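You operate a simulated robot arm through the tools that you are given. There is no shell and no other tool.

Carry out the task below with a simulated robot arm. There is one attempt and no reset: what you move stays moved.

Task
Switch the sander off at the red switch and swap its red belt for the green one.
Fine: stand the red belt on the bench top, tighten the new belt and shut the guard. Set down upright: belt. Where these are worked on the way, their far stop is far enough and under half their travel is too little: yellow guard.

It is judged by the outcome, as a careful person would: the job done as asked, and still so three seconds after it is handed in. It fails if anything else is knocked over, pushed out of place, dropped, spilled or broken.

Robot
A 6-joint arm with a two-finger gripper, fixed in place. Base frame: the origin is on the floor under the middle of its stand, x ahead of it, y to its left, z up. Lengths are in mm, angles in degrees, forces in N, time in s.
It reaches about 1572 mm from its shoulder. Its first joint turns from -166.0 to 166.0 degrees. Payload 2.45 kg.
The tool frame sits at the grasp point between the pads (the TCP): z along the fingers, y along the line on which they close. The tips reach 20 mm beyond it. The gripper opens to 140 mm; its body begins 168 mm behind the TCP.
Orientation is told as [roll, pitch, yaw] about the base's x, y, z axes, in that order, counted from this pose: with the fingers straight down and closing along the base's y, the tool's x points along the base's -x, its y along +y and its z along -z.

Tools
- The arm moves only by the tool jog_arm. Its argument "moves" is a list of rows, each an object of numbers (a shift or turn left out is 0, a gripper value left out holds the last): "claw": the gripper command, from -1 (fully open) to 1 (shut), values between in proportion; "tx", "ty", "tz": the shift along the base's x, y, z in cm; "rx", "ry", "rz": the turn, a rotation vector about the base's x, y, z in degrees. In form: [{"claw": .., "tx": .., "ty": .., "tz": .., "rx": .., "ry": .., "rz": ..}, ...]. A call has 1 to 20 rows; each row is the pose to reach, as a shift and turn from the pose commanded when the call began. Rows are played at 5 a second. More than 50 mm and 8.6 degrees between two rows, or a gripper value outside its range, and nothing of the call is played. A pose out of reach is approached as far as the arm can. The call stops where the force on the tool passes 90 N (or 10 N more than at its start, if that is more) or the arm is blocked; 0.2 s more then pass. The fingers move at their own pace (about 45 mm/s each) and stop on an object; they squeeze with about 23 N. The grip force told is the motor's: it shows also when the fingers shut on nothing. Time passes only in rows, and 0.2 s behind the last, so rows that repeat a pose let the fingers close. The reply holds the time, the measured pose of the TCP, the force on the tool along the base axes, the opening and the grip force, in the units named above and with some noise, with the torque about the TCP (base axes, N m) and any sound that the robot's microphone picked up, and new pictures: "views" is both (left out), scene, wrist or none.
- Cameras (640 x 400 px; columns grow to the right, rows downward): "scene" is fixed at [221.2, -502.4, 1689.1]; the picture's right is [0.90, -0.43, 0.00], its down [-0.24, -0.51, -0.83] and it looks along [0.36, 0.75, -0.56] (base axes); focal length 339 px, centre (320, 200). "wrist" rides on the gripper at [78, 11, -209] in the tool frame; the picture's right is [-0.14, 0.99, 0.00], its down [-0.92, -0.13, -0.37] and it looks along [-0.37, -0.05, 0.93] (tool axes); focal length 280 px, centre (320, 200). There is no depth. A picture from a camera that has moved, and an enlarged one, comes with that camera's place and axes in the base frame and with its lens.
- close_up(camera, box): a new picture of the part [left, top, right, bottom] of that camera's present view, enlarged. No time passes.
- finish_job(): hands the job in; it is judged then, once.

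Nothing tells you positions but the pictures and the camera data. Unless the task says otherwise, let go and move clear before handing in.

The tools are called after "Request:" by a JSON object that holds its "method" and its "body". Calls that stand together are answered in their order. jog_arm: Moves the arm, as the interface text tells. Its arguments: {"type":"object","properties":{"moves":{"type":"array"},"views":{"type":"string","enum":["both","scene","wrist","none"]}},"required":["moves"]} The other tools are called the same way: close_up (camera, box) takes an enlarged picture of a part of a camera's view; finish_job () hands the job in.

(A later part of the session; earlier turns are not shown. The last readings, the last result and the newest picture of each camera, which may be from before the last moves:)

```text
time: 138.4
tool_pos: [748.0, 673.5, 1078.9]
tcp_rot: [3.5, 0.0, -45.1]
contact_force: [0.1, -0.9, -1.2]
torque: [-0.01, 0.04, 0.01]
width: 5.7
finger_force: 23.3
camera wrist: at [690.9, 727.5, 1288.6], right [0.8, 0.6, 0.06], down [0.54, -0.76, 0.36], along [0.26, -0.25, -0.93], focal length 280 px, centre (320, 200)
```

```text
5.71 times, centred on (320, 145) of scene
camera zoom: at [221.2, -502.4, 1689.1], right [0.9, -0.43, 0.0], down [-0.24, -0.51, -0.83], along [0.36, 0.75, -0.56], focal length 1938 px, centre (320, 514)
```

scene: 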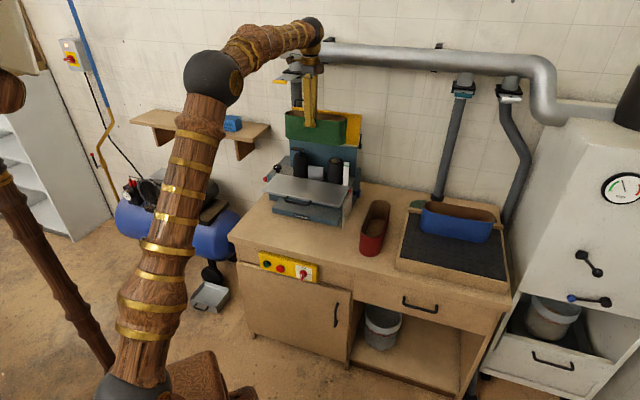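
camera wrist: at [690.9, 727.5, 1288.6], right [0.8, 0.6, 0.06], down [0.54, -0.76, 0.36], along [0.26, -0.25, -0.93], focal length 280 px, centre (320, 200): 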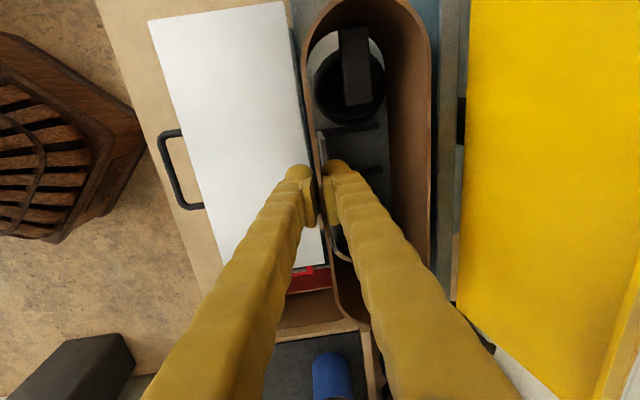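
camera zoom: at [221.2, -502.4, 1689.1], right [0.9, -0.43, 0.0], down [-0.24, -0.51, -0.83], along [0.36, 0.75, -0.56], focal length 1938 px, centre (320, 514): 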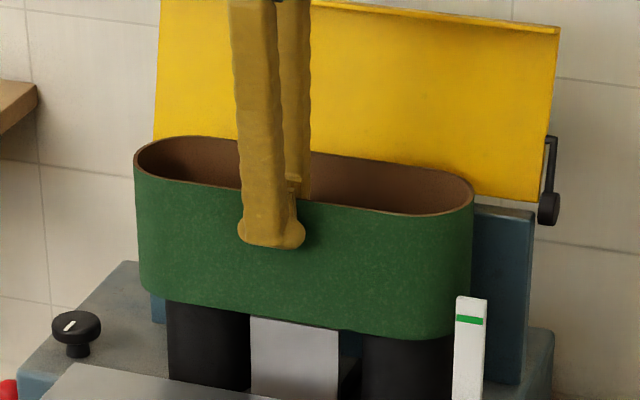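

Still no contact force. I'll continue lowering.

Request:
{"method": "jog_arm", "body": {"moves": [{"tz": -0.3}, {"tz": -0.6}, {"tz": -0.9}, {"tz": -1.2}, {"tz": -1.5}, {"tz": -1.8}, {"tz": -2.1}, {"tz": -2.4}, {"tz": -2.7}, {"tz": -3.0}, {"tz": -3.3}, {"tz": -3.6}, {"tz": -4.0}, {"tz": -4.0}], "views": "wrist"}}

Request:
{"method": "close_up", "body": {"camera": "wrist", "box": [280, 0, 460, 240]}}

Request:
{"method": "close_up", "body": {"camera": "scene", "box": [280, 120, 360, 190]}}

```text
time: 141.4
tool_pos: [748.7, 673.2, 1039.9]
tcp_rot: [3.4, 0.2, -45.1]
contact_force: [-0.3, -0.2, -0.5]
torque: [-0.03, 0.01, -0.03]
width: 6.1
finger_force: 23.1
camera wrist: at [692.7, 727.6, 1249.0], right [0.8, 0.6, 0.06], down [0.54, -0.76, 0.36], along [0.26, -0.25, -0.93], focal length 280 px, centre (320, 200)
```

wrist: 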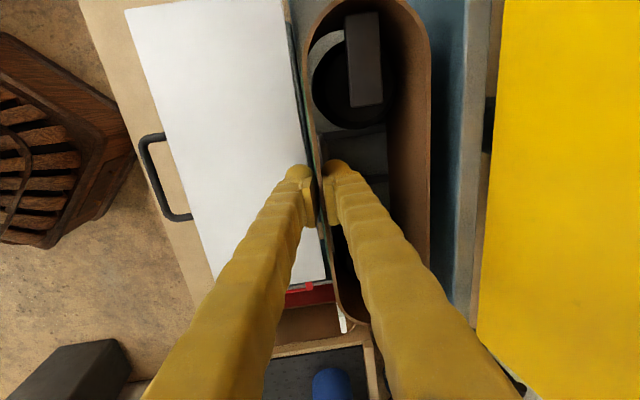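

```text
1.67 times, centred on (370, 120) of wrist
camera zoom: at [692.7, 727.6, 1249.0], right [0.8, 0.6, 0.06], down [0.54, -0.76, 0.36], along [0.26, -0.25, -0.93], focal length 467 px, centre (237, 333)
```

zoom: 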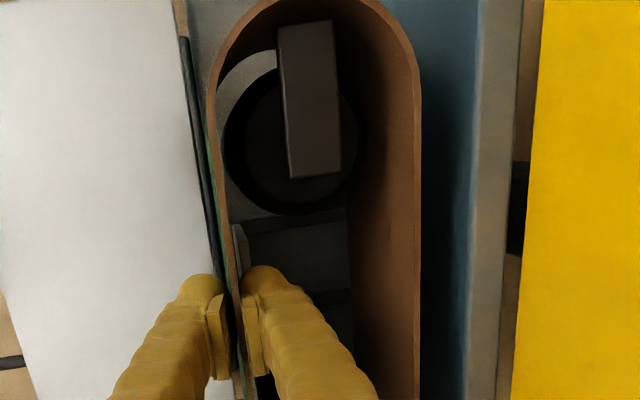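

```text
5.71 times, centred on (320, 155) of scene
camera zoom: at [221.2, -502.4, 1689.1], right [0.9, -0.43, 0.0], down [-0.24, -0.51, -0.83], along [0.36, 0.75, -0.56], focal length 1938 px, centre (320, 457)
```

zoom: 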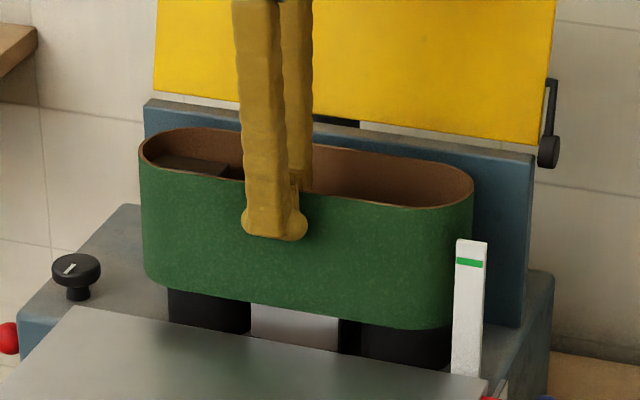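

Request:
{"method": "jog_arm", "body": {"moves": [{"tz": -0.3}, {"tz": -0.6}, {"tz": -0.9}, {"tz": -1.2}, {"tz": -1.5}, {"tz": -1.8}, {"tz": -2.1}, {"tz": -2.3}, {"tz": -2.5}, {"tz": -2.5}], "views": "wrist"}}

Request:
{"method": "close_up", "body": {"camera": "scene", "box": [280, 120, 360, 190]}}

```text
time: 143.6
tool_pos: [748.3, 673.9, 1014.8]
tcp_rot: [3.3, 0.2, -45.1]
contact_force: [0.3, -0.3, -0.8]
torque: [0.0, 0.06, -0.03]
width: 5.8
finger_force: 22.6
camera wrist: at [692.1, 727.4, 1224.2], right [0.8, 0.6, 0.06], down [0.54, -0.76, 0.36], along [0.26, -0.25, -0.93], focal length 280 px, centre (320, 200)
```

wrist: 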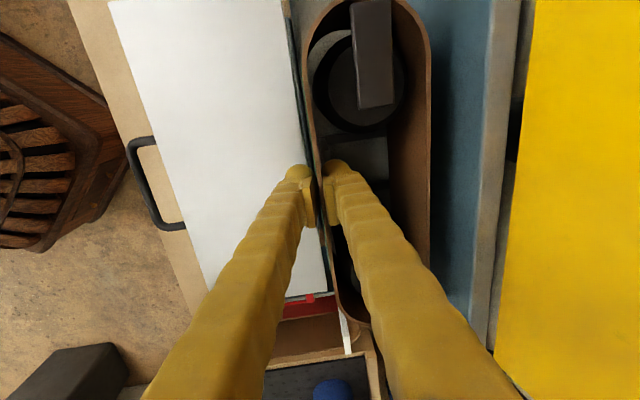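

```text
5.71 times, centred on (320, 155) of scene
camera zoom: at [221.2, -502.4, 1689.1], right [0.9, -0.43, 0.0], down [-0.24, -0.51, -0.83], along [0.36, 0.75, -0.56], focal length 1938 px, centre (320, 457)
```

zoom: 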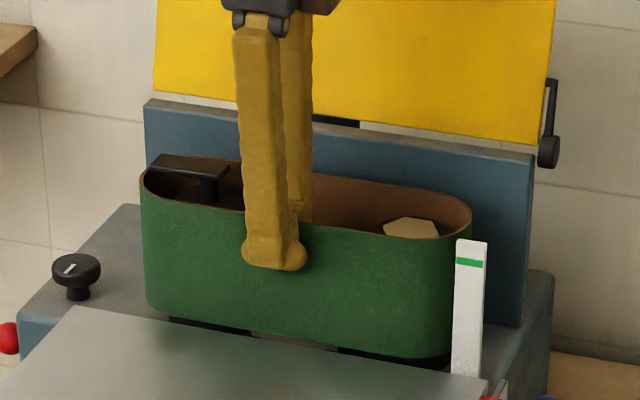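

The belt is nearly seated. I'll lower the last few millimetres, limited by the platen under the inner finger, and watch the force.

Request:
{"method": "jog_arm", "body": {"moves": [{"tz": -0.15}, {"tz": -0.3}, {"tz": -0.45}, {"tz": -0.6}, {"tz": -0.6}], "views": "none"}}

Request:
{"method": "close_up", "body": {"camera": "scene", "box": [280, 120, 360, 190]}}

```text
time: 144.8
tool_pos: [747.8, 673.5, 1009.7]
tcp_rot: [3.4, 0.2, -45.1]
contact_force: [-0.4, -0.3, -0.5]
torque: [-0.03, 0.0, 0.02]
width: 5.5
finger_force: 22.6
```

```text
5.71 times, centred on (320, 155) of scene
camera zoom: at [221.2, -502.4, 1689.1], right [0.9, -0.43, 0.0], down [-0.24, -0.51, -0.83], along [0.36, 0.75, -0.56], focal length 1938 px, centre (320, 457)
```

zoom: 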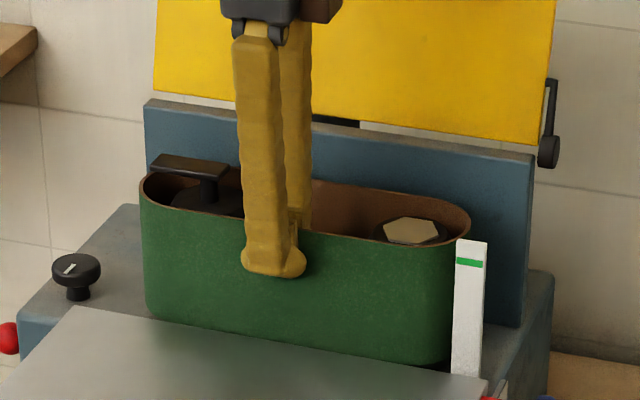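

Request:
{"method": "jog_arm", "body": {"moves": [{"tz": -0.12}, {"tz": -0.25}, {"tz": -0.35}, {"tz": -0.35}], "views": "none"}}

```text
time: 145.8
tool_pos: [748.5, 673.2, 1004.9]
tcp_rot: [3.4, 0.1, -45.1]
contact_force: [0.4, 1.4, -1.3]
torque: [0.01, 0.04, -0.02]
width: 6.1
finger_force: 22.6
```

Request:
{"method": "jog_arm", "body": {"moves": [{"tz": -0.1}, {"tz": -0.2}, {"tz": -0.25}, {"tz": -0.25}], "views": "none"}}

Request:
{"method": "close_up", "body": {"camera": "scene", "box": [280, 120, 360, 190]}}

```text
time: 146.8
tool_pos: [748.9, 673.1, 1003.8]
tcp_rot: [3.5, 0.0, -45.0]
contact_force: [2.7, -3.1, 21.4]
torque: [-0.12, -0.14, -0.02]
width: 6.1
finger_force: 22.8
```

```text
5.71 times, centred on (320, 155) of scene
camera zoom: at [221.2, -502.4, 1689.1], right [0.9, -0.43, 0.0], down [-0.24, -0.51, -0.83], along [0.36, 0.75, -0.56], focal length 1938 px, centre (320, 457)
```

zoom: 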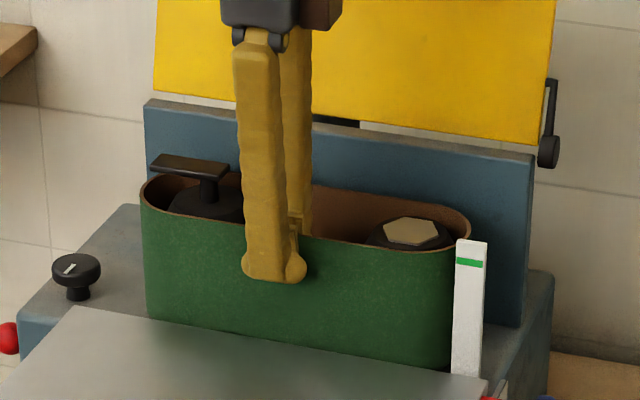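

The belt is seated with its rim at the same height the red one had. I'll relieve the pressure, open and withdraw upward.

Request:
{"method": "jog_arm", "body": {"moves": [{"tz": 0.1}, {"tz": 0.1, "claw": 0.8}, {"tz": 0.1, "claw": 0.57}, {"tz": 0.1, "claw": 0.57}, {"tz": 0.8}, {"tz": 2}, {"tz": 4}, {"tz": 7}, {"tz": 10.5}, {"tz": 14}, {"tz": 14}], "views": "wrist"}}

Request:
{"method": "close_up", "body": {"camera": "scene", "box": [280, 120, 360, 190]}}

Request:
{"method": "close_up", "body": {"camera": "wrist", "box": [240, 0, 440, 200]}}

```text
time: 149.2
tool_pos: [748.2, 674.0, 1145.4]
tcp_rot: [3.4, 0.0, -45.1]
contact_force: [-0.4, 0.3, -0.3]
torque: [-0.01, 0.0, -0.01]
width: 30.0
finger_force: 0.1
camera wrist: at [691.9, 727.3, 1353.8], right [0.8, 0.6, 0.06], down [0.54, -0.76, 0.36], along [0.26, -0.25, -0.93], focal length 280 px, centre (320, 200)
```

wrist: 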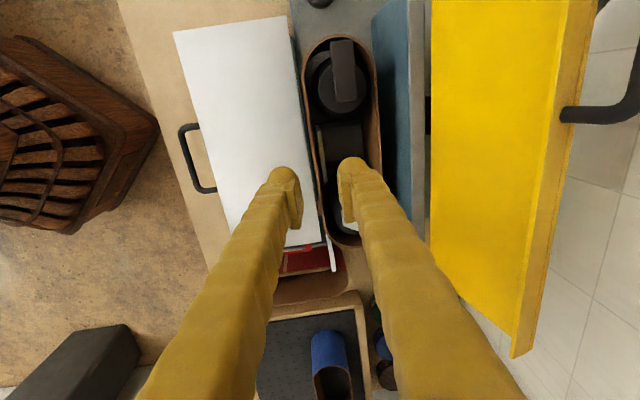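

```text
5.71 times, centred on (320, 155) of scene
camera zoom: at [221.2, -502.4, 1689.1], right [0.9, -0.43, 0.0], down [-0.24, -0.51, -0.83], along [0.36, 0.75, -0.56], focal length 1938 px, centre (320, 457)
```

zoom: 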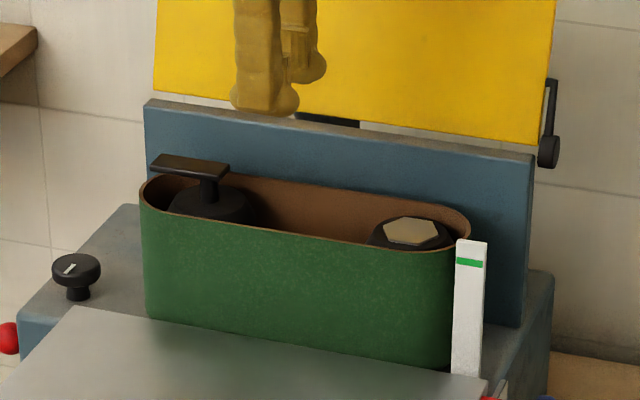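

```text
2.00 times, centred on (340, 100) of wrist
camera zoom: at [691.9, 727.3, 1353.8], right [0.8, 0.6, 0.06], down [0.54, -0.76, 0.36], along [0.26, -0.25, -0.93], focal length 561 px, centre (280, 400)
```

zoom: 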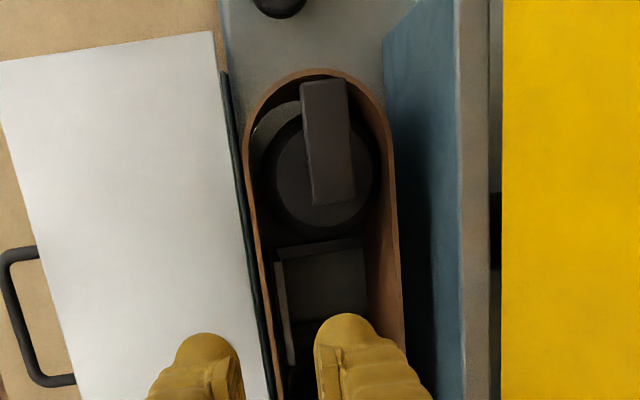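

The green belt sits on both drums. Next I'll tighten it. I'll move left toward the lever, which is folded forward at about (586, 866, 861), and approach with the fingers closing vertically.

Request:
{"method": "jog_arm", "body": {"moves": [{"tx": -2.8, "ty": 1.14, "tz": 0}, {"tx": -5.6, "ty": 2.3, "tz": 0}, {"tx": -8.4, "ty": 3.4, "tz": 0}, {"tx": -11.2, "ty": 4.6, "tz": 0}, {"tx": -14, "ty": 5.7, "tz": 0}, {"tx": -16.8, "ty": 6.8, "tz": -0.3}, {"tx": -19.6, "ty": 8, "tz": -0.7}, {"tx": -22.4, "ty": 9.1, "tz": -1.1}, {"tx": -25.1, "ty": 10.25, "tz": -1.5}, {"tx": -25.1, "ty": 10.25, "tz": -1.5, "claw": 0.1}], "views": "wrist"}}

Request:
{"method": "close_up", "body": {"camera": "scene", "box": [250, 120, 360, 200]}}

```text
time: 151.4
tool_pos: [497.1, 775.4, 1128.3]
tcp_rot: [3.4, 0.1, -45.0]
contact_force: [0.6, 0.3, 0.0]
torque: [0.03, 0.0, -0.02]
width: 63.4
finger_force: 0.9
camera wrist: at [440.0, 830.5, 1338.3], right [0.8, 0.6, 0.06], down [0.54, -0.76, 0.36], along [0.26, -0.25, -0.93], focal length 280 px, centre (320, 200)
```

wrist: 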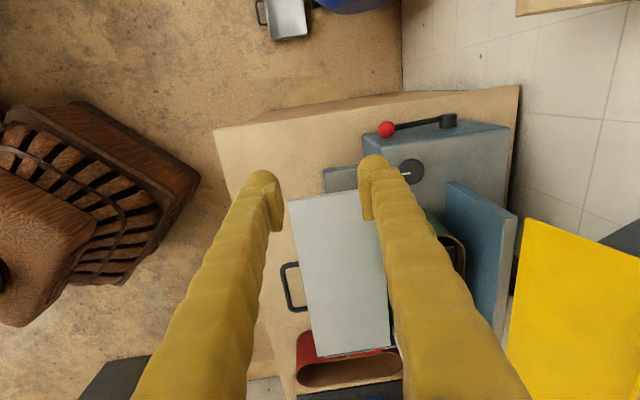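

```text
5.00 times, centred on (305, 160) of scene
camera zoom: at [221.2, -502.4, 1689.1], right [0.9, -0.43, 0.0], down [-0.24, -0.51, -0.83], along [0.36, 0.75, -0.56], focal length 1695 px, centre (395, 400)
```

zoom: 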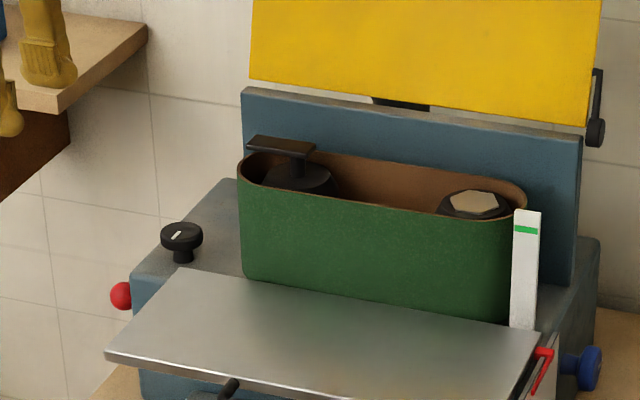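

I can see the lever: ball near w≈1031, z≈861, hub at w≈1143. I'll tilt forward to about 75° at a pre-grasp in front of the ball.

Request:
{"method": "jog_arm", "body": {"moves": [{"tx": 0.39, "ty": 0.39, "tz": -1.5, "rx": 5.06, "ry": -5.06}, {"tx": 0.78, "ty": 0.78, "tz": -3.5, "rx": 10.1, "ry": -10.1}, {"tx": 1.17, "ty": 1.17, "tz": -6, "rx": 15.2, "ry": -15.2}, {"tx": 1.56, "ty": 1.56, "tz": -8.5, "rx": 20.2, "ry": -20.2}, {"tx": 1.95, "ty": 1.95, "tz": -11, "rx": 25.3, "ry": -25.3}, {"tx": 2.33, "ty": 2.33, "tz": -13.5, "rx": 30.4, "ry": -30.4}, {"tx": 2.72, "ty": 2.72, "tz": -16, "rx": 35.4, "ry": -35.4}, {"tx": 3.11, "ty": 3.11, "tz": -18.5, "rx": 40.5, "ry": -40.5}, {"tx": 3.5, "ty": 3.5, "tz": -21.5, "rx": 45.5, "ry": -45.5}, {"tx": 3.89, "ty": 3.89, "tz": -24.3, "rx": 50.6, "ry": -50.6}, {"tx": 3.89, "ty": 3.89, "tz": -24.3, "rx": 50.6, "ry": -50.6}], "views": "both"}}

```text
time: 153.8
tool_pos: [539.9, 824.9, 1032.5]
tcp_rot: [47.1, 0.1, -43.2]
contact_force: [0.5, -0.5, 1.3]
torque: [-0.02, -0.01, -0.01]
width: 62.5
finger_force: 0.0
out of reach, approached as far as the arm can: row 6, 7, 8, 9, 10, 11
camera wrist: at [382.6, 771.9, 1182.9], right [0.56, 0.4, 0.72], down [0.43, -0.89, 0.16], along [0.71, 0.22, -0.67], focal length 280 px, centre (320, 200)
```

scene: 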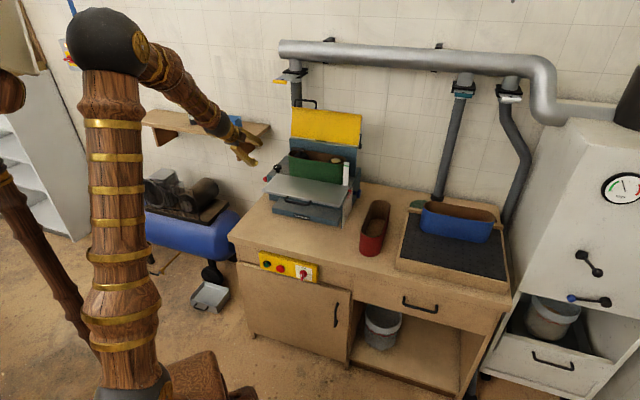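
wrist: 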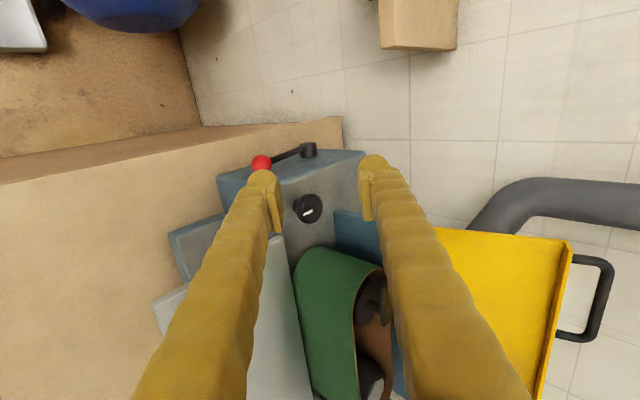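

The wrist passed near a singular alignment with the forearm and stalled partway at a safe height. I'll continue the tilt from here in a separate slow call, without lowering yet.

Request:
{"method": "jog_arm", "body": {"moves": [{"rx": 2.5, "ry": -2.4, "rz": -0.2}, {"rx": 5, "ry": -4.8, "rz": -0.4}, {"rx": 7.5, "ry": -7.3, "rz": -0.7}, {"rx": 10, "ry": -9.7, "rz": -0.9}, {"rx": 12.5, "ry": -12.1, "rz": -1.1}, {"rx": 15, "ry": -14.5, "rz": -1.4}, {"rx": 17.5, "ry": -17, "rz": -1.6}, {"rx": 20, "ry": -19.4, "rz": -1.8}, {"rx": 20, "ry": -19.4, "rz": -1.8}], "views": "both"}}

```text
time: 155.8
tool_pos: [539.6, 825.3, 1032.9]
tcp_rot: [47.2, 0.1, -43.3]
contact_force: [0.0, 0.0, 1.2]
torque: [-0.01, 0.02, 0.02]
width: 62.9
finger_force: 0.0
out of reach, approached as far as the arm can: row 1, 2, 3, 4, 5, 6, 7, 8, 9
camera wrist: at [382.6, 771.9, 1182.9], right [0.56, 0.4, 0.72], down [0.43, -0.89, 0.16], along [0.71, 0.22, -0.67], focal length 280 px, centre (320, 200)
```

scene: 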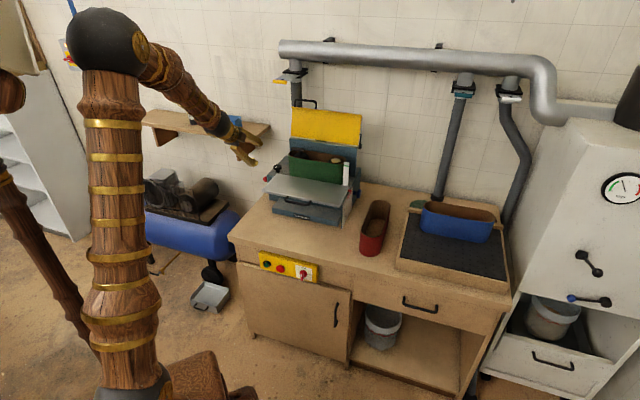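
wrist: 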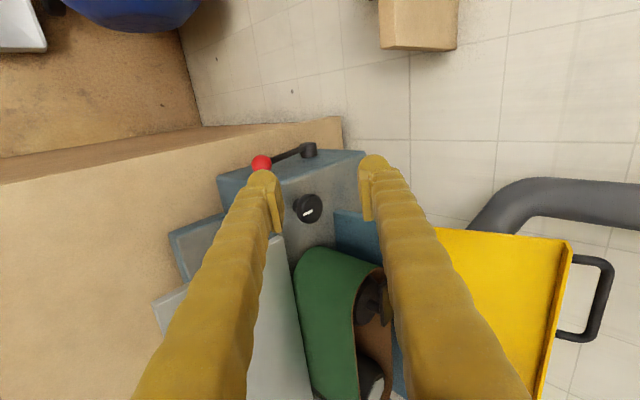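

The tilt is stalled and the commanded pose may be running ahead of the real one. I'll undo the last rotation and see how the arm responds.

Request:
{"method": "jog_arm", "body": {"moves": [{"rx": -2.5, "ry": 2.4, "rz": 0.2}, {"rx": -5, "ry": 4.8, "rz": 0.4}, {"rx": -7.5, "ry": 7.3, "rz": 0.7}, {"rx": -10, "ry": 9.7, "rz": 0.9}, {"rx": -12.5, "ry": 12.1, "rz": 1.1}, {"rx": -15, "ry": 14.5, "rz": 1.4}, {"rx": -17.5, "ry": 17, "rz": 1.6}, {"rx": -20, "ry": 19.4, "rz": 1.8}, {"rx": -20, "ry": 19.4, "rz": 1.8}], "views": "none"}}

```text
time: 157.8
tool_pos: [538.9, 825.5, 1031.3]
tcp_rot: [19.2, 1.0, -41.6]
contact_force: [-0.1, 0.6, -0.6]
torque: [-0.01, 0.05, 0.02]
width: 62.9
finger_force: 0.0
out of reach, approached as far as the arm can: row 2, 3
```

The arm follows again and is now at a 19° tilt. The wrist seems to pass cleanly only when the tool is in line with the arm, so I'll move to the bench centreline, level the tool, and tilt there first.

Request:
{"method": "jog_arm", "body": {"moves": [{"tx": 1.2, "ty": -1.9, "tz": 1, "rx": -1.4, "ry": 1.3, "rz": -0.3}, {"tx": 2.4, "ty": -3.8, "tz": 2, "rx": -2.8, "ry": 2.5, "rz": -0.7}, {"tx": 3.6, "ty": -5.6, "tz": 3, "rx": -4.2, "ry": 3.8, "rz": -1}, {"tx": 4.7, "ty": -7.4, "tz": 4, "rx": -5.7, "ry": 5, "rz": -1.4}, {"tx": 5.8, "ty": -9.2, "tz": 5, "rx": -7.1, "ry": 6.3, "rz": -1.7}, {"tx": 6.9, "ty": -11, "tz": 6, "rx": -8.5, "ry": 7.6, "rz": -2}, {"tx": 8.0, "ty": -12.8, "tz": 7, "rx": -9.9, "ry": 8.8, "rz": -2.4}, {"tx": 9.1, "ty": -14.6, "tz": 8, "rx": -11.4, "ry": 10.1, "rz": -2.7}, {"tx": 10.2, "ty": -16.2, "tz": 9, "rx": -12.8, "ry": 11.3, "rz": -3.1}, {"tx": 11.2, "ty": -17.5, "tz": 9, "rx": -14.2, "ry": 12.6, "rz": -3.4}, {"tx": 11.2, "ty": -17.5, "tz": 9, "rx": -14.2, "ry": 12.6, "rz": -3.4}], "views": "none"}}

```text
time: 160.2
tool_pos: [653.2, 647.2, 1119.7]
tcp_rot: [0.2, 0.3, -45.3]
contact_force: [0.5, 0.7, -1.1]
torque: [0.02, 0.0, -0.02]
width: 63.0
finger_force: 0.1
```

Request:
{"method": "jog_arm", "body": {"moves": [{"tx": -0.1, "ty": -0.1, "tz": -0.6, "rx": 5.1, "ry": -5.1}, {"tx": -0.2, "ty": -0.2, "tz": -1.2, "rx": 10.3, "ry": -10.3}, {"tx": -0.3, "ty": -0.3, "tz": -1.9, "rx": 15.4, "ry": -15.4}, {"tx": -0.4, "ty": -0.4, "tz": -2.5, "rx": 20.6, "ry": -20.6}, {"tx": -0.5, "ty": -0.5, "tz": -3.2, "rx": 25.7, "ry": -25.7}, {"tx": -0.6, "ty": -0.6, "tz": -3.8, "rx": 30.9, "ry": -30.9}, {"tx": -0.8, "ty": -0.8, "tz": -4.5, "rx": 36, "ry": -36}, {"tx": -0.9, "ty": -0.9, "tz": -5.1, "rx": 41.1, "ry": -41.1}, {"tx": -1.1, "ty": -1.1, "tz": -5.8, "rx": 46.3, "ry": -46.3}, {"tx": -1.2, "ty": -1.2, "tz": -6.4, "rx": 51.4, "ry": -51.4}, {"tx": -1.4, "ty": -1.4, "tz": -7, "rx": 56.6, "ry": -56.6}, {"tx": -1.4, "ty": -1.4, "tz": -7, "rx": 56.6, "ry": -56.6}], "views": "both"}}

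```text
time: 162.8
tool_pos: [637.4, 636.7, 1051.7]
tcp_rot: [80.4, 0.3, -44.7]
contact_force: [-0.8, 0.7, -0.1]
torque: [0.05, -0.01, -0.03]
width: 63.0
finger_force: 0.1
camera wrist: at [438.5, 545.9, 1097.5], right [0.22, 0.02, 0.98], down [0.38, -0.92, -0.07], along [0.9, 0.39, -0.21], focal length 280 px, centre (320, 200)
```

scene: 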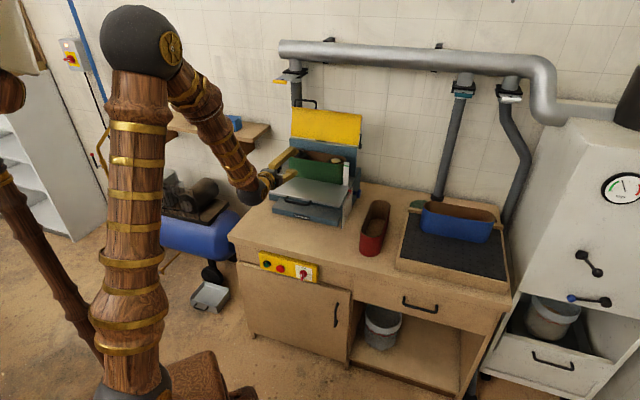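
wrist: 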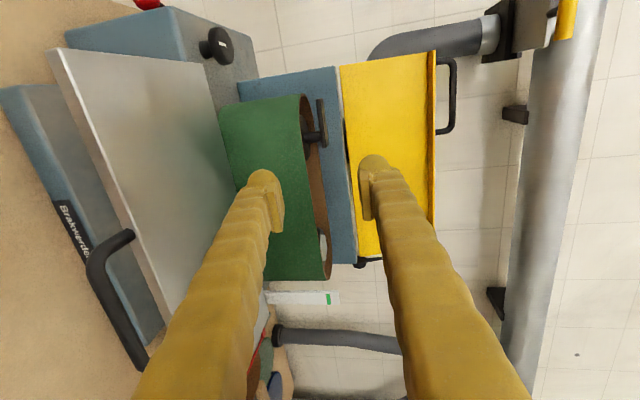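

The tilt worked on the centreline. Now I'll move left to the lever's side at this height.

Request:
{"method": "jog_arm", "body": {"moves": [{"tx": -2, "ty": 2}, {"tx": -4, "ty": 4}, {"tx": -6, "ty": 6}, {"tx": -8, "ty": 8}, {"tx": -10, "ty": 10}, {"tx": -12, "ty": 12}, {"tx": -14, "ty": 14, "tz": -1}, {"tx": -14, "ty": 14, "tz": -3}, {"tx": -14, "ty": 14, "tz": -3}], "views": "both"}}

```text
time: 164.8
tool_pos: [496.3, 775.7, 1021.8]
tcp_rot: [80.3, 0.2, -44.6]
contact_force: [0.3, 0.0, 0.2]
torque: [0.01, -0.01, 0.01]
width: 63.2
finger_force: 0.1
camera wrist: at [296.6, 684.6, 1067.7], right [0.22, 0.02, 0.98], down [0.38, -0.92, -0.07], along [0.9, 0.39, -0.21], focal length 280 px, centre (320, 200)
```

scene: 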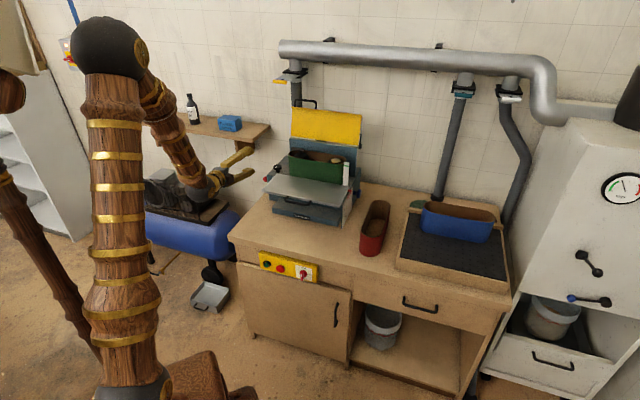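
wrist: 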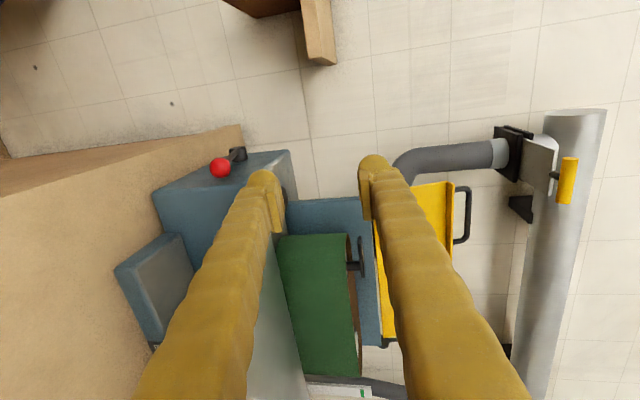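

Request:
{"method": "jog_arm", "body": {"moves": [{"tz": -2}, {"tz": -4}, {"tz": -6}, {"tz": -8}, {"tz": -10}, {"tz": -12}, {"tz": -13.5}, {"tz": -14.5}, {"tz": -14.5}], "views": "both"}}

Request:
{"method": "close_up", "body": {"camera": "wrist", "box": [220, 80, 460, 260]}}

```text
time: 166.8
tool_pos: [497.4, 775.8, 876.4]
tcp_rot: [80.4, 0.4, -44.6]
contact_force: [-0.4, -0.5, 0.0]
torque: [-0.03, 0.01, 0.0]
width: 63.2
finger_force: 0.0
camera wrist: at [299.1, 685.0, 922.2], right [0.22, 0.02, 0.98], down [0.38, -0.92, -0.07], along [0.9, 0.39, -0.21], focal length 280 px, centre (320, 200)
```

scene: 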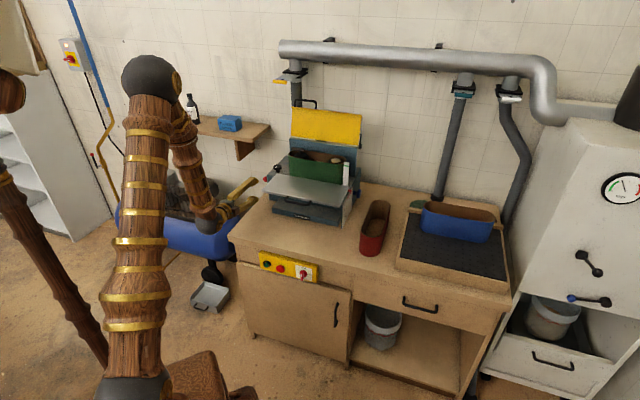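
wrist: 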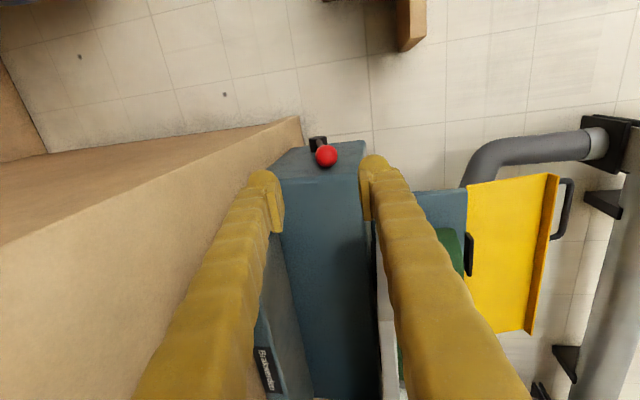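

```text
2.22 times, centred on (340, 170) of wrist
camera zoom: at [299.1, 685.0, 922.2], right [0.22, 0.02, 0.98], down [0.38, -0.92, -0.07], along [0.9, 0.39, -0.21], focal length 623 px, centre (276, 267)
```

zoom: 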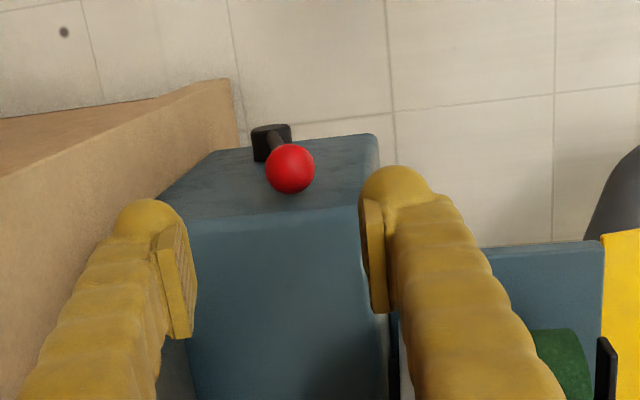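

The lever ball is at about (592, 867, 862), right between the fingers vertically. I'll advance onto it, staying clear of the body's left face, and close.

Request:
{"method": "jog_arm", "body": {"moves": [{"tx": 1.1, "ty": 1.3, "tz": -0.2}, {"tx": 2.3, "ty": 2.5, "tz": -0.4}, {"tx": 3.5, "ty": 3.75, "tz": -0.6}, {"tx": 4.7, "ty": 5.0, "tz": -0.8}, {"tx": 5.8, "ty": 6.1, "tz": -1.0}, {"tx": 6.9, "ty": 7.3, "tz": -1.15}, {"tx": 7.9, "ty": 8.3, "tz": -1.3}, {"tx": 8.6, "ty": 9.05, "tz": -1.4}, {"tx": 8.97, "ty": 9.41, "tz": -1.44}, {"tx": 8.97, "ty": 9.41, "tz": -1.44}], "views": "wrist"}}

Request:
{"method": "close_up", "body": {"camera": "wrist", "box": [220, 80, 460, 260]}}

```text
time: 168.1
tool_pos: [554.1, 835.2, 864.4]
tcp_rot: [80.1, 0.2, -44.5]
contact_force: [-6.5, 1.5, 4.7]
torque: [-0.1, -0.32, 0.04]
width: 65.4
finger_force: 1.6
stopped in row 6: the force on the tool passed its limit at 196 N (the readings are from after the stop); the commanded pose is now the measured one
camera wrist: at [354.9, 745.3, 911.7], right [0.22, 0.02, 0.98], down [0.39, -0.92, -0.07], along [0.9, 0.39, -0.21], focal length 280 px, centre (320, 200)
```

wrist: 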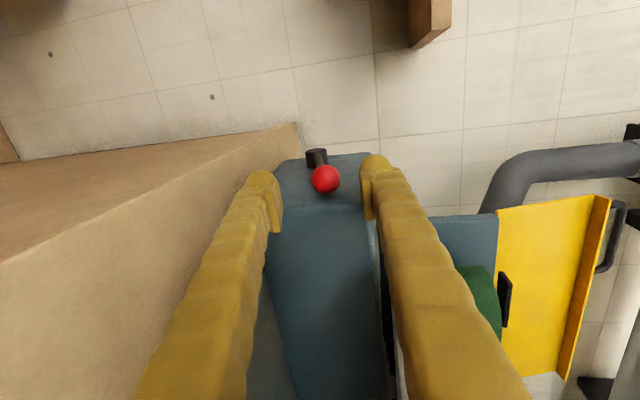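

```text
2.22 times, centred on (340, 170) of wrist
camera zoom: at [354.9, 745.3, 911.7], right [0.22, 0.02, 0.98], down [0.39, -0.92, -0.07], along [0.9, 0.39, -0.21], focal length 623 px, centre (276, 267)
```

zoom: 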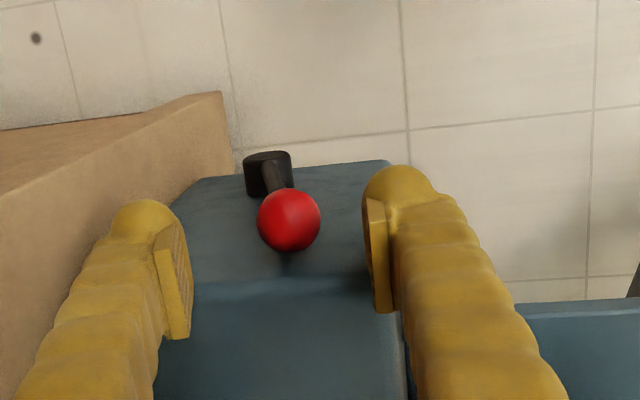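

The arm stopped on a hard contact about 50 mm short of the ball. I'll look from the scene camera to find what it touched.

Request:
{"method": "close_up", "body": {"camera": "scene", "box": [170, 130, 310, 250]}}

Request:
{"method": "close_up", "body": {"camera": "wrist", "box": [160, 100, 520, 400]}}

```text
3.33 times, centred on (240, 190) of scene
camera zoom: at [221.2, -502.4, 1689.1], right [0.9, -0.43, 0.0], down [-0.24, -0.51, -0.83], along [0.36, 0.75, -0.56], focal length 1130 px, centre (587, 233)
```

zoom: 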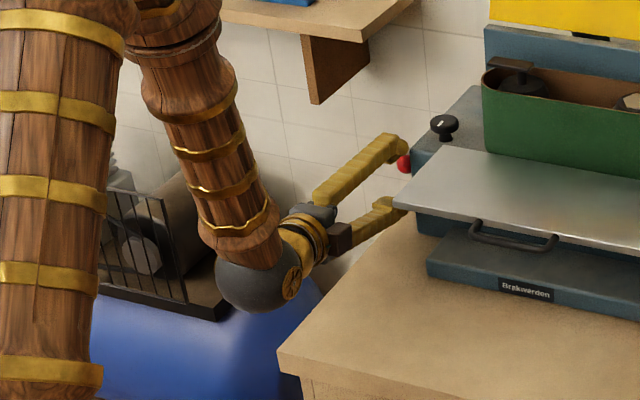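

```text
1.33 times, centred on (340, 250) of wrist
camera zoom: at [354.9, 745.3, 911.7], right [0.22, 0.02, 0.98], down [0.39, -0.92, -0.07], along [0.9, 0.39, -0.21], focal length 374 px, centre (293, 133)
```

zoom: 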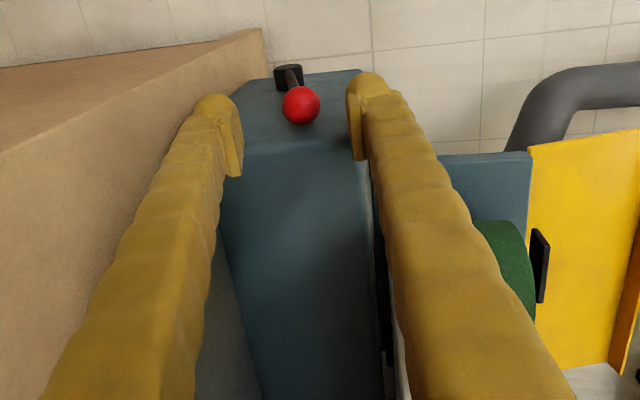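

The fingers likely caught the body's front-left corner. I'll back off, shift 6 mm further left and advance slowly.

Request:
{"method": "jog_arm", "body": {"moves": [{"tx": -0.57, "ty": -0.57}, {"tx": -0.99, "ty": -0.15}, {"tx": -0.6, "ty": 0.25}, {"tx": -0.2, "ty": 0.65, "tz": -0.05}, {"tx": 0.2, "ty": 1.05, "tz": -0.1}, {"tx": 0.6, "ty": 1.45, "tz": -0.1}, {"tx": 1.0, "ty": 1.85, "tz": -0.15}, {"tx": 1.4, "ty": 2.25, "tz": -0.2}, {"tx": 1.8, "ty": 2.65, "tz": -0.2}, {"tx": 2.2, "ty": 3.05, "tz": -0.25}, {"tx": 2.5, "ty": 3.35, "tz": -0.25}, {"tx": 2.5, "ty": 3.35, "tz": -0.25}], "views": "wrist"}}

Request:
{"method": "close_up", "body": {"camera": "wrist", "box": [220, 80, 460, 260]}}

```text
time: 170.7
tool_pos: [579.2, 869.7, 863.2]
tcp_rot: [80.1, 0.2, -44.5]
contact_force: [-0.1, 0.3, -0.8]
torque: [0.01, 0.01, 0.01]
width: 63.1
finger_force: 0.1
camera wrist: at [380.6, 778.5, 909.7], right [0.22, 0.02, 0.97], down [0.38, -0.92, -0.07], along [0.9, 0.39, -0.21], focal length 280 px, centre (320, 200)
```

wrist: 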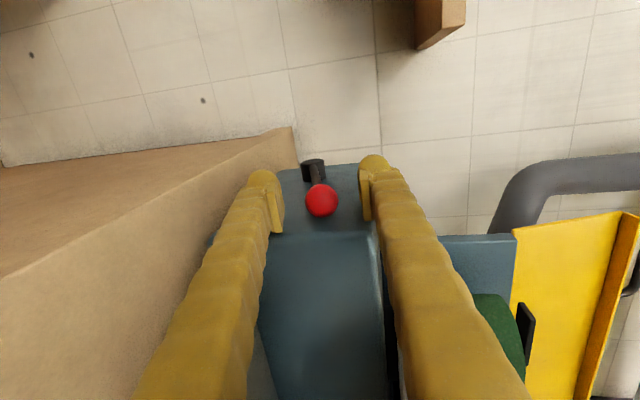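

```text
2.22 times, centred on (340, 170) of wrist
camera zoom: at [380.6, 778.5, 909.7], right [0.22, 0.02, 0.97], down [0.38, -0.92, -0.07], along [0.9, 0.39, -0.21], focal length 623 px, centre (276, 267)
```

zoom: 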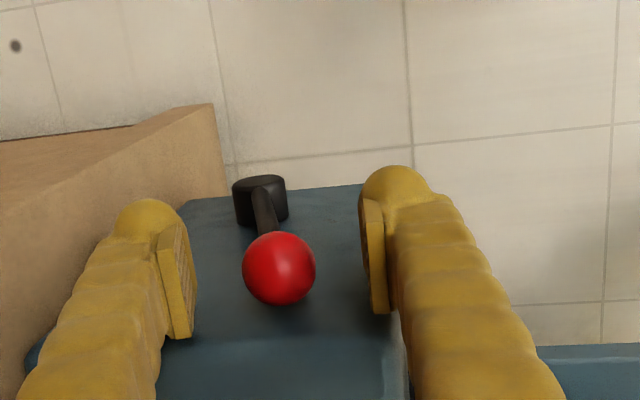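

The ball is now between the pads with no contact. I'll nudge slightly right and close on it.

Request:
{"method": "jog_arm", "body": {"moves": [{"tx": 0.1, "ty": -0.1}, {"tx": 0.18, "ty": -0.18}, {"tx": 0.18, "ty": -0.18, "claw": 0.5}, {"tx": 0.18, "ty": -0.18, "claw": 0.8}, {"tx": 0.18, "ty": -0.18, "claw": 1}, {"tx": 0.18, "ty": -0.18, "claw": 1}, {"tx": 0.18, "ty": -0.18, "claw": 1}], "views": "wrist"}}

Request:
{"method": "close_up", "body": {"camera": "wrist", "box": [220, 80, 460, 260]}}

```text
time: 172.2
tool_pos: [581.7, 866.7, 864.6]
tcp_rot: [80.1, 0.2, -44.6]
contact_force: [-0.5, -1.2, 3.9]
torque: [0.06, -0.05, 0.03]
width: 25.6
finger_force: 45.2
camera wrist: at [382.3, 776.6, 910.0], right [0.22, 0.02, 0.97], down [0.38, -0.92, -0.07], along [0.9, 0.39, -0.21], focal length 280 px, centre (320, 200)
```

wrist: 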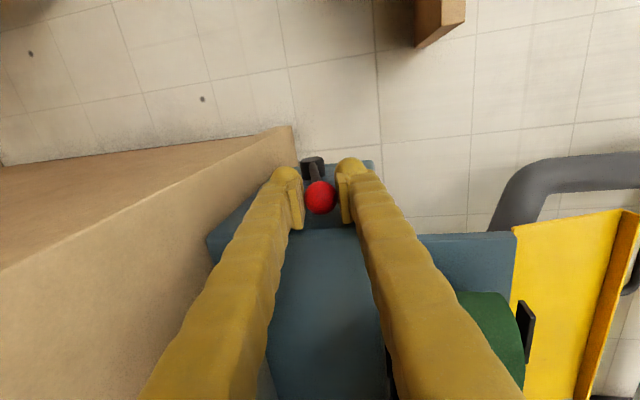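

```text
2.22 times, centred on (340, 170) of wrist
camera zoom: at [382.3, 776.6, 910.0], right [0.22, 0.02, 0.97], down [0.38, -0.92, -0.07], along [0.9, 0.39, -0.21], focal length 623 px, centre (276, 267)
```

zoom: 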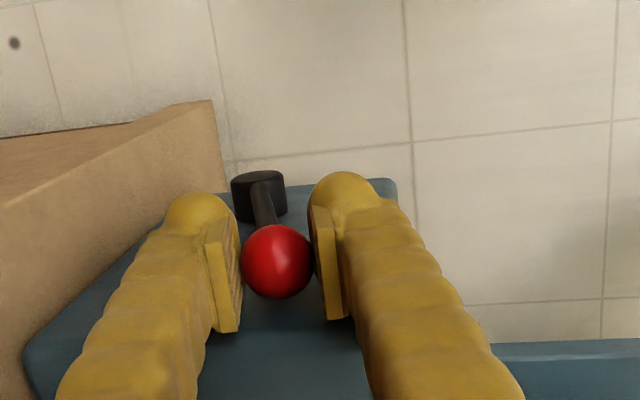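

The ball is gripped firmly. I'll swing the lever up about 40° along its arc while pitching the tool slightly.

Request:
{"method": "jog_arm", "body": {"moves": [{"tx": 0.06, "ty": 0.06, "tz": 0.44, "rx": -0.4, "ry": 0.4}, {"tx": 0.13, "ty": 0.13, "tz": 0.88, "rx": -0.8, "ry": 0.8}, {"tx": 0.35, "ty": 0.35, "tz": 1.87, "rx": -1.6, "ry": 1.6}, {"tx": 0.62, "ty": 0.62, "tz": 2.76, "rx": -2.5, "ry": 2.5}, {"tx": 0.95, "ty": 0.95, "tz": 3.7, "rx": -3.4, "ry": 3.4}, {"tx": 1.33, "ty": 1.33, "tz": 4.5, "rx": -4.2, "ry": 4.2}, {"tx": 1.77, "ty": 1.77, "tz": 5.4, "rx": -5.2, "ry": 5.2}, {"tx": 2.24, "ty": 2.24, "tz": 6.1, "rx": -6.1, "ry": 6.1}, {"tx": 2.79, "ty": 2.79, "tz": 6.9, "rx": -7.1, "ry": 7.1}, {"tx": 2.79, "ty": 2.79, "tz": 6.9, "rx": -7.1, "ry": 7.1}], "views": "wrist"}}

Request:
{"method": "close_up", "body": {"camera": "scene", "box": [230, 120, 350, 210]}}

```text
time: 174.4
tool_pos: [610.9, 895.0, 931.0]
tcp_rot: [70.1, 0.4, -44.7]
contact_force: [4.6, 5.8, -12.8]
torque: [-0.13, 0.25, 0.17]
width: 26.2
finger_force: 44.7
camera wrist: at [419.2, 813.8, 1011.9], right [0.34, 0.14, 0.93], down [0.38, -0.92, 0.0], along [0.86, 0.35, -0.37], focal length 280 px, centre (320, 200)
```

wrist: 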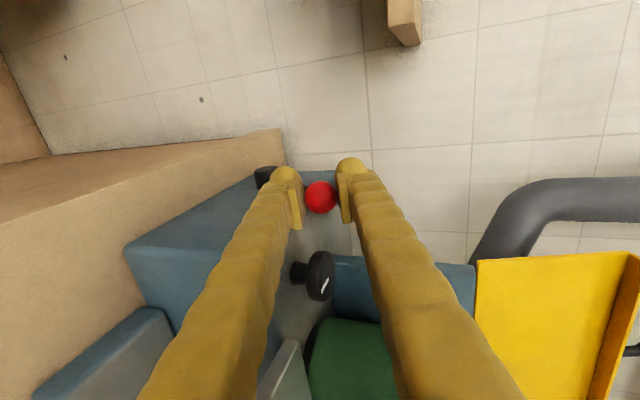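

```text
4.44 times, centred on (290, 165) of scene
camera zoom: at [221.2, -502.4, 1689.1], right [0.9, -0.43, 0.0], down [-0.24, -0.51, -0.83], along [0.36, 0.75, -0.56], focal length 1507 px, centre (453, 356)
```

zoom: 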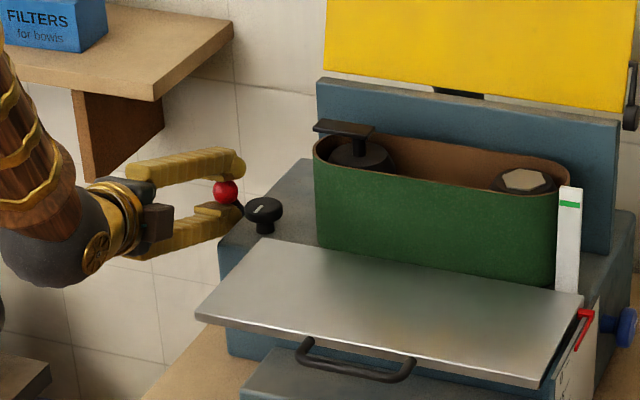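

The lever is about halfway up and the drum is tensioning outward. I'll release, back off along the tool axis and close the fingers, ready to push it the rest of the way.

Request:
{"method": "jog_arm", "body": {"moves": [{"claw": 0.25}, {"claw": 0.2}, {"claw": 0.2}, {"tx": -0.9, "ty": -0.9, "tz": 0.45}, {"tx": -1.8, "ty": -1.8, "tz": 0.95}, {"tx": -2.7, "ty": -2.7, "tz": 1.4}, {"tx": -3.6, "ty": -3.6, "tz": 1.88}, {"tx": -3.6, "ty": -3.6, "tz": 1.88, "claw": 1}, {"tx": -3.6, "ty": -3.6, "tz": 1.88, "claw": 1}, {"tx": -3.6, "ty": -3.6, "tz": 1.88, "claw": 1}], "views": "wrist"}}

Request:
{"method": "close_up", "body": {"camera": "wrist", "box": [220, 80, 460, 260]}}

Request:
{"method": "close_up", "body": {"camera": "scene", "box": [230, 120, 350, 210]}}

```text
time: 176.7
tool_pos: [573.7, 858.3, 949.1]
tcp_rot: [70.0, 0.3, -44.7]
contact_force: [0.6, -0.3, -0.9]
torque: [-0.01, -0.03, 0.02]
width: 0.0
finger_force: 11.9
camera wrist: at [381.7, 775.5, 1030.6], right [0.34, 0.14, 0.93], down [0.38, -0.92, 0.0], along [0.86, 0.35, -0.37], focal length 280 px, centre (320, 200)
```

wrist: 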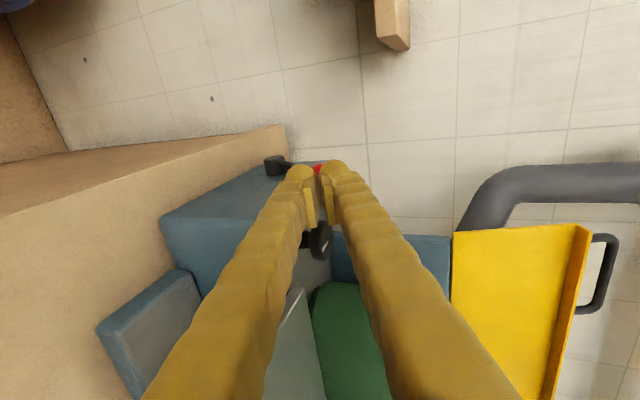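

```text
2.22 times, centred on (340, 170) of wrist
camera zoom: at [381.7, 775.5, 1030.6], right [0.34, 0.14, 0.93], down [0.38, -0.92, 0.0], along [0.86, 0.35, -0.37], focal length 623 px, centre (276, 267)
```

zoom: 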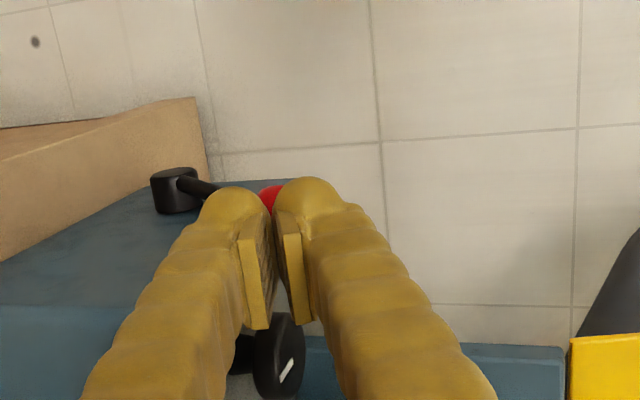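

```text
4.44 times, centred on (290, 165) of scene
camera zoom: at [221.2, -502.4, 1689.1], right [0.9, -0.43, 0.0], down [-0.24, -0.51, -0.83], along [0.36, 0.75, -0.56], focal length 1507 px, centre (453, 356)
```

zoom: 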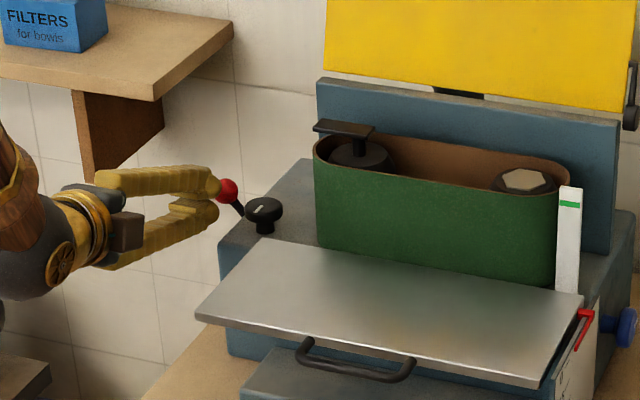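

The ball sits centred in front of the closed fingertips. I'll push it back along the arc, first partway.

Request:
{"method": "jog_arm", "body": {"moves": [{"tx": 1.14, "ty": 0.62, "tz": -0.3}, {"tx": 2.06, "ty": 1.54, "tz": -0.7}, {"tx": 2.62, "ty": 2.1, "tz": -0.9}, {"tx": 3.19, "ty": 2.67, "tz": -0.3}, {"tx": 3.75, "ty": 3.23, "tz": 0.2}, {"tx": 4.39, "ty": 3.87, "tz": 0.7}, {"tx": 5.03, "ty": 4.51, "tz": 1.05}, {"tx": 5.73, "ty": 5.21, "tz": 1.35}, {"tx": 6.44, "ty": 5.92, "tz": 1.6}, {"tx": 6.44, "ty": 5.92, "tz": 1.6}], "views": "wrist"}}

Request:
{"method": "close_up", "body": {"camera": "scene", "box": [230, 120, 350, 210]}}

```text
time: 178.8
tool_pos: [638.0, 918.9, 965.4]
tcp_rot: [69.9, 0.3, -44.8]
contact_force: [0.6, -0.5, -0.2]
torque: [0.0, 0.02, -0.01]
width: 0.2
finger_force: 29.3
camera wrist: at [446.5, 836.1, 1047.3], right [0.34, 0.14, 0.93], down [0.38, -0.92, 0.0], along [0.86, 0.35, -0.37], focal length 280 px, centre (320, 200)
```

wrist: 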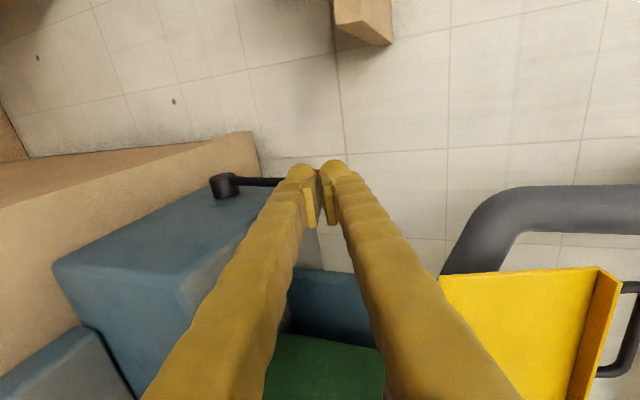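

```text
4.44 times, centred on (290, 165) of scene
camera zoom: at [221.2, -502.4, 1689.1], right [0.9, -0.43, 0.0], down [-0.24, -0.51, -0.83], along [0.36, 0.75, -0.56], focal length 1507 px, centre (453, 356)
```

zoom: 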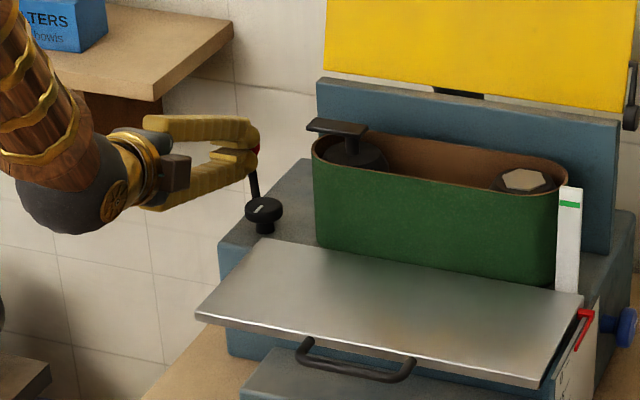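

The lever is nearly upright and the bar overhangs the belt again. I'll push gently to its end stop.

Request:
{"method": "jog_arm", "body": {"moves": [{"tx": 0.35, "ty": 0.35, "tz": 0.05}, {"tx": 0.7, "ty": 0.7, "tz": 0.1}, {"tx": 1.05, "ty": 1.05, "tz": 0.1}, {"tx": 1.4, "ty": 1.4, "tz": 0.1}, {"tx": 1.75, "ty": 1.75, "tz": 0.1}, {"tx": 2.1, "ty": 2.1, "tz": 0.05}, {"tx": 2.4, "ty": 2.4, "tz": 0}, {"tx": 2.7, "ty": 2.7, "tz": 0}, {"tx": 3.0, "ty": 3.0, "tz": 0}, {"tx": 3.0, "ty": 3.0, "tz": 0}], "views": "wrist"}}

Request:
{"method": "close_up", "body": {"camera": "scene", "box": [230, 120, 350, 210]}}

```text
time: 180.2
tool_pos: [653.8, 935.2, 966.1]
tcp_rot: [69.9, 0.4, -44.7]
contact_force: [-39.9, -54.0, 19.9]
torque: [-0.45, 0.28, -0.23]
width: 0.0
finger_force: 29.3
stopped in row 6: the force on the tool passed its limit at 104 N (the readings are from after the stop); the commanded pose is now the measured one
camera wrist: at [462.6, 852.5, 1049.1], right [0.34, 0.14, 0.93], down [0.38, -0.92, 0.0], along [0.86, 0.35, -0.37], focal length 280 px, centre (320, 200)
```

wrist: 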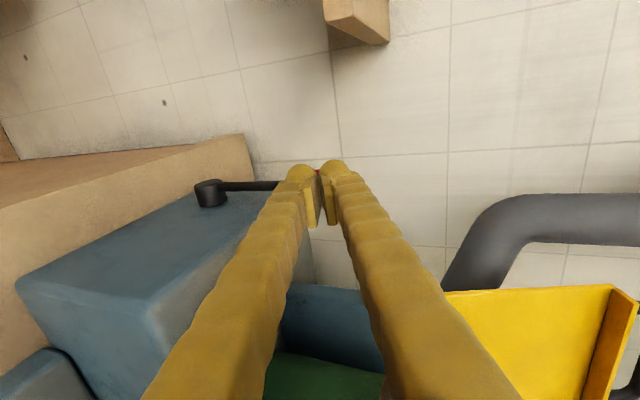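

```text
4.44 times, centred on (290, 165) of scene
camera zoom: at [221.2, -502.4, 1689.1], right [0.9, -0.43, 0.0], down [-0.24, -0.51, -0.83], along [0.36, 0.75, -0.56], focal length 1507 px, centre (453, 356)
```

zoom: 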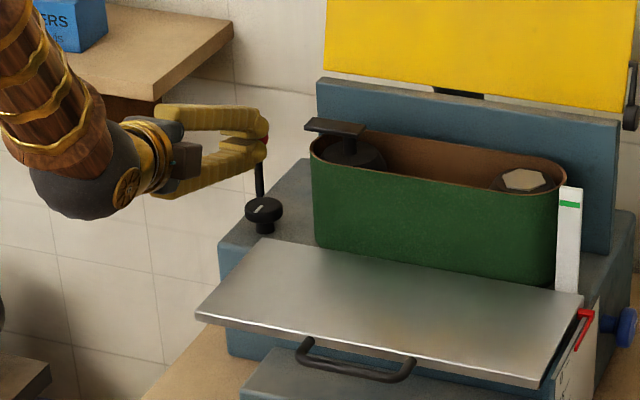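

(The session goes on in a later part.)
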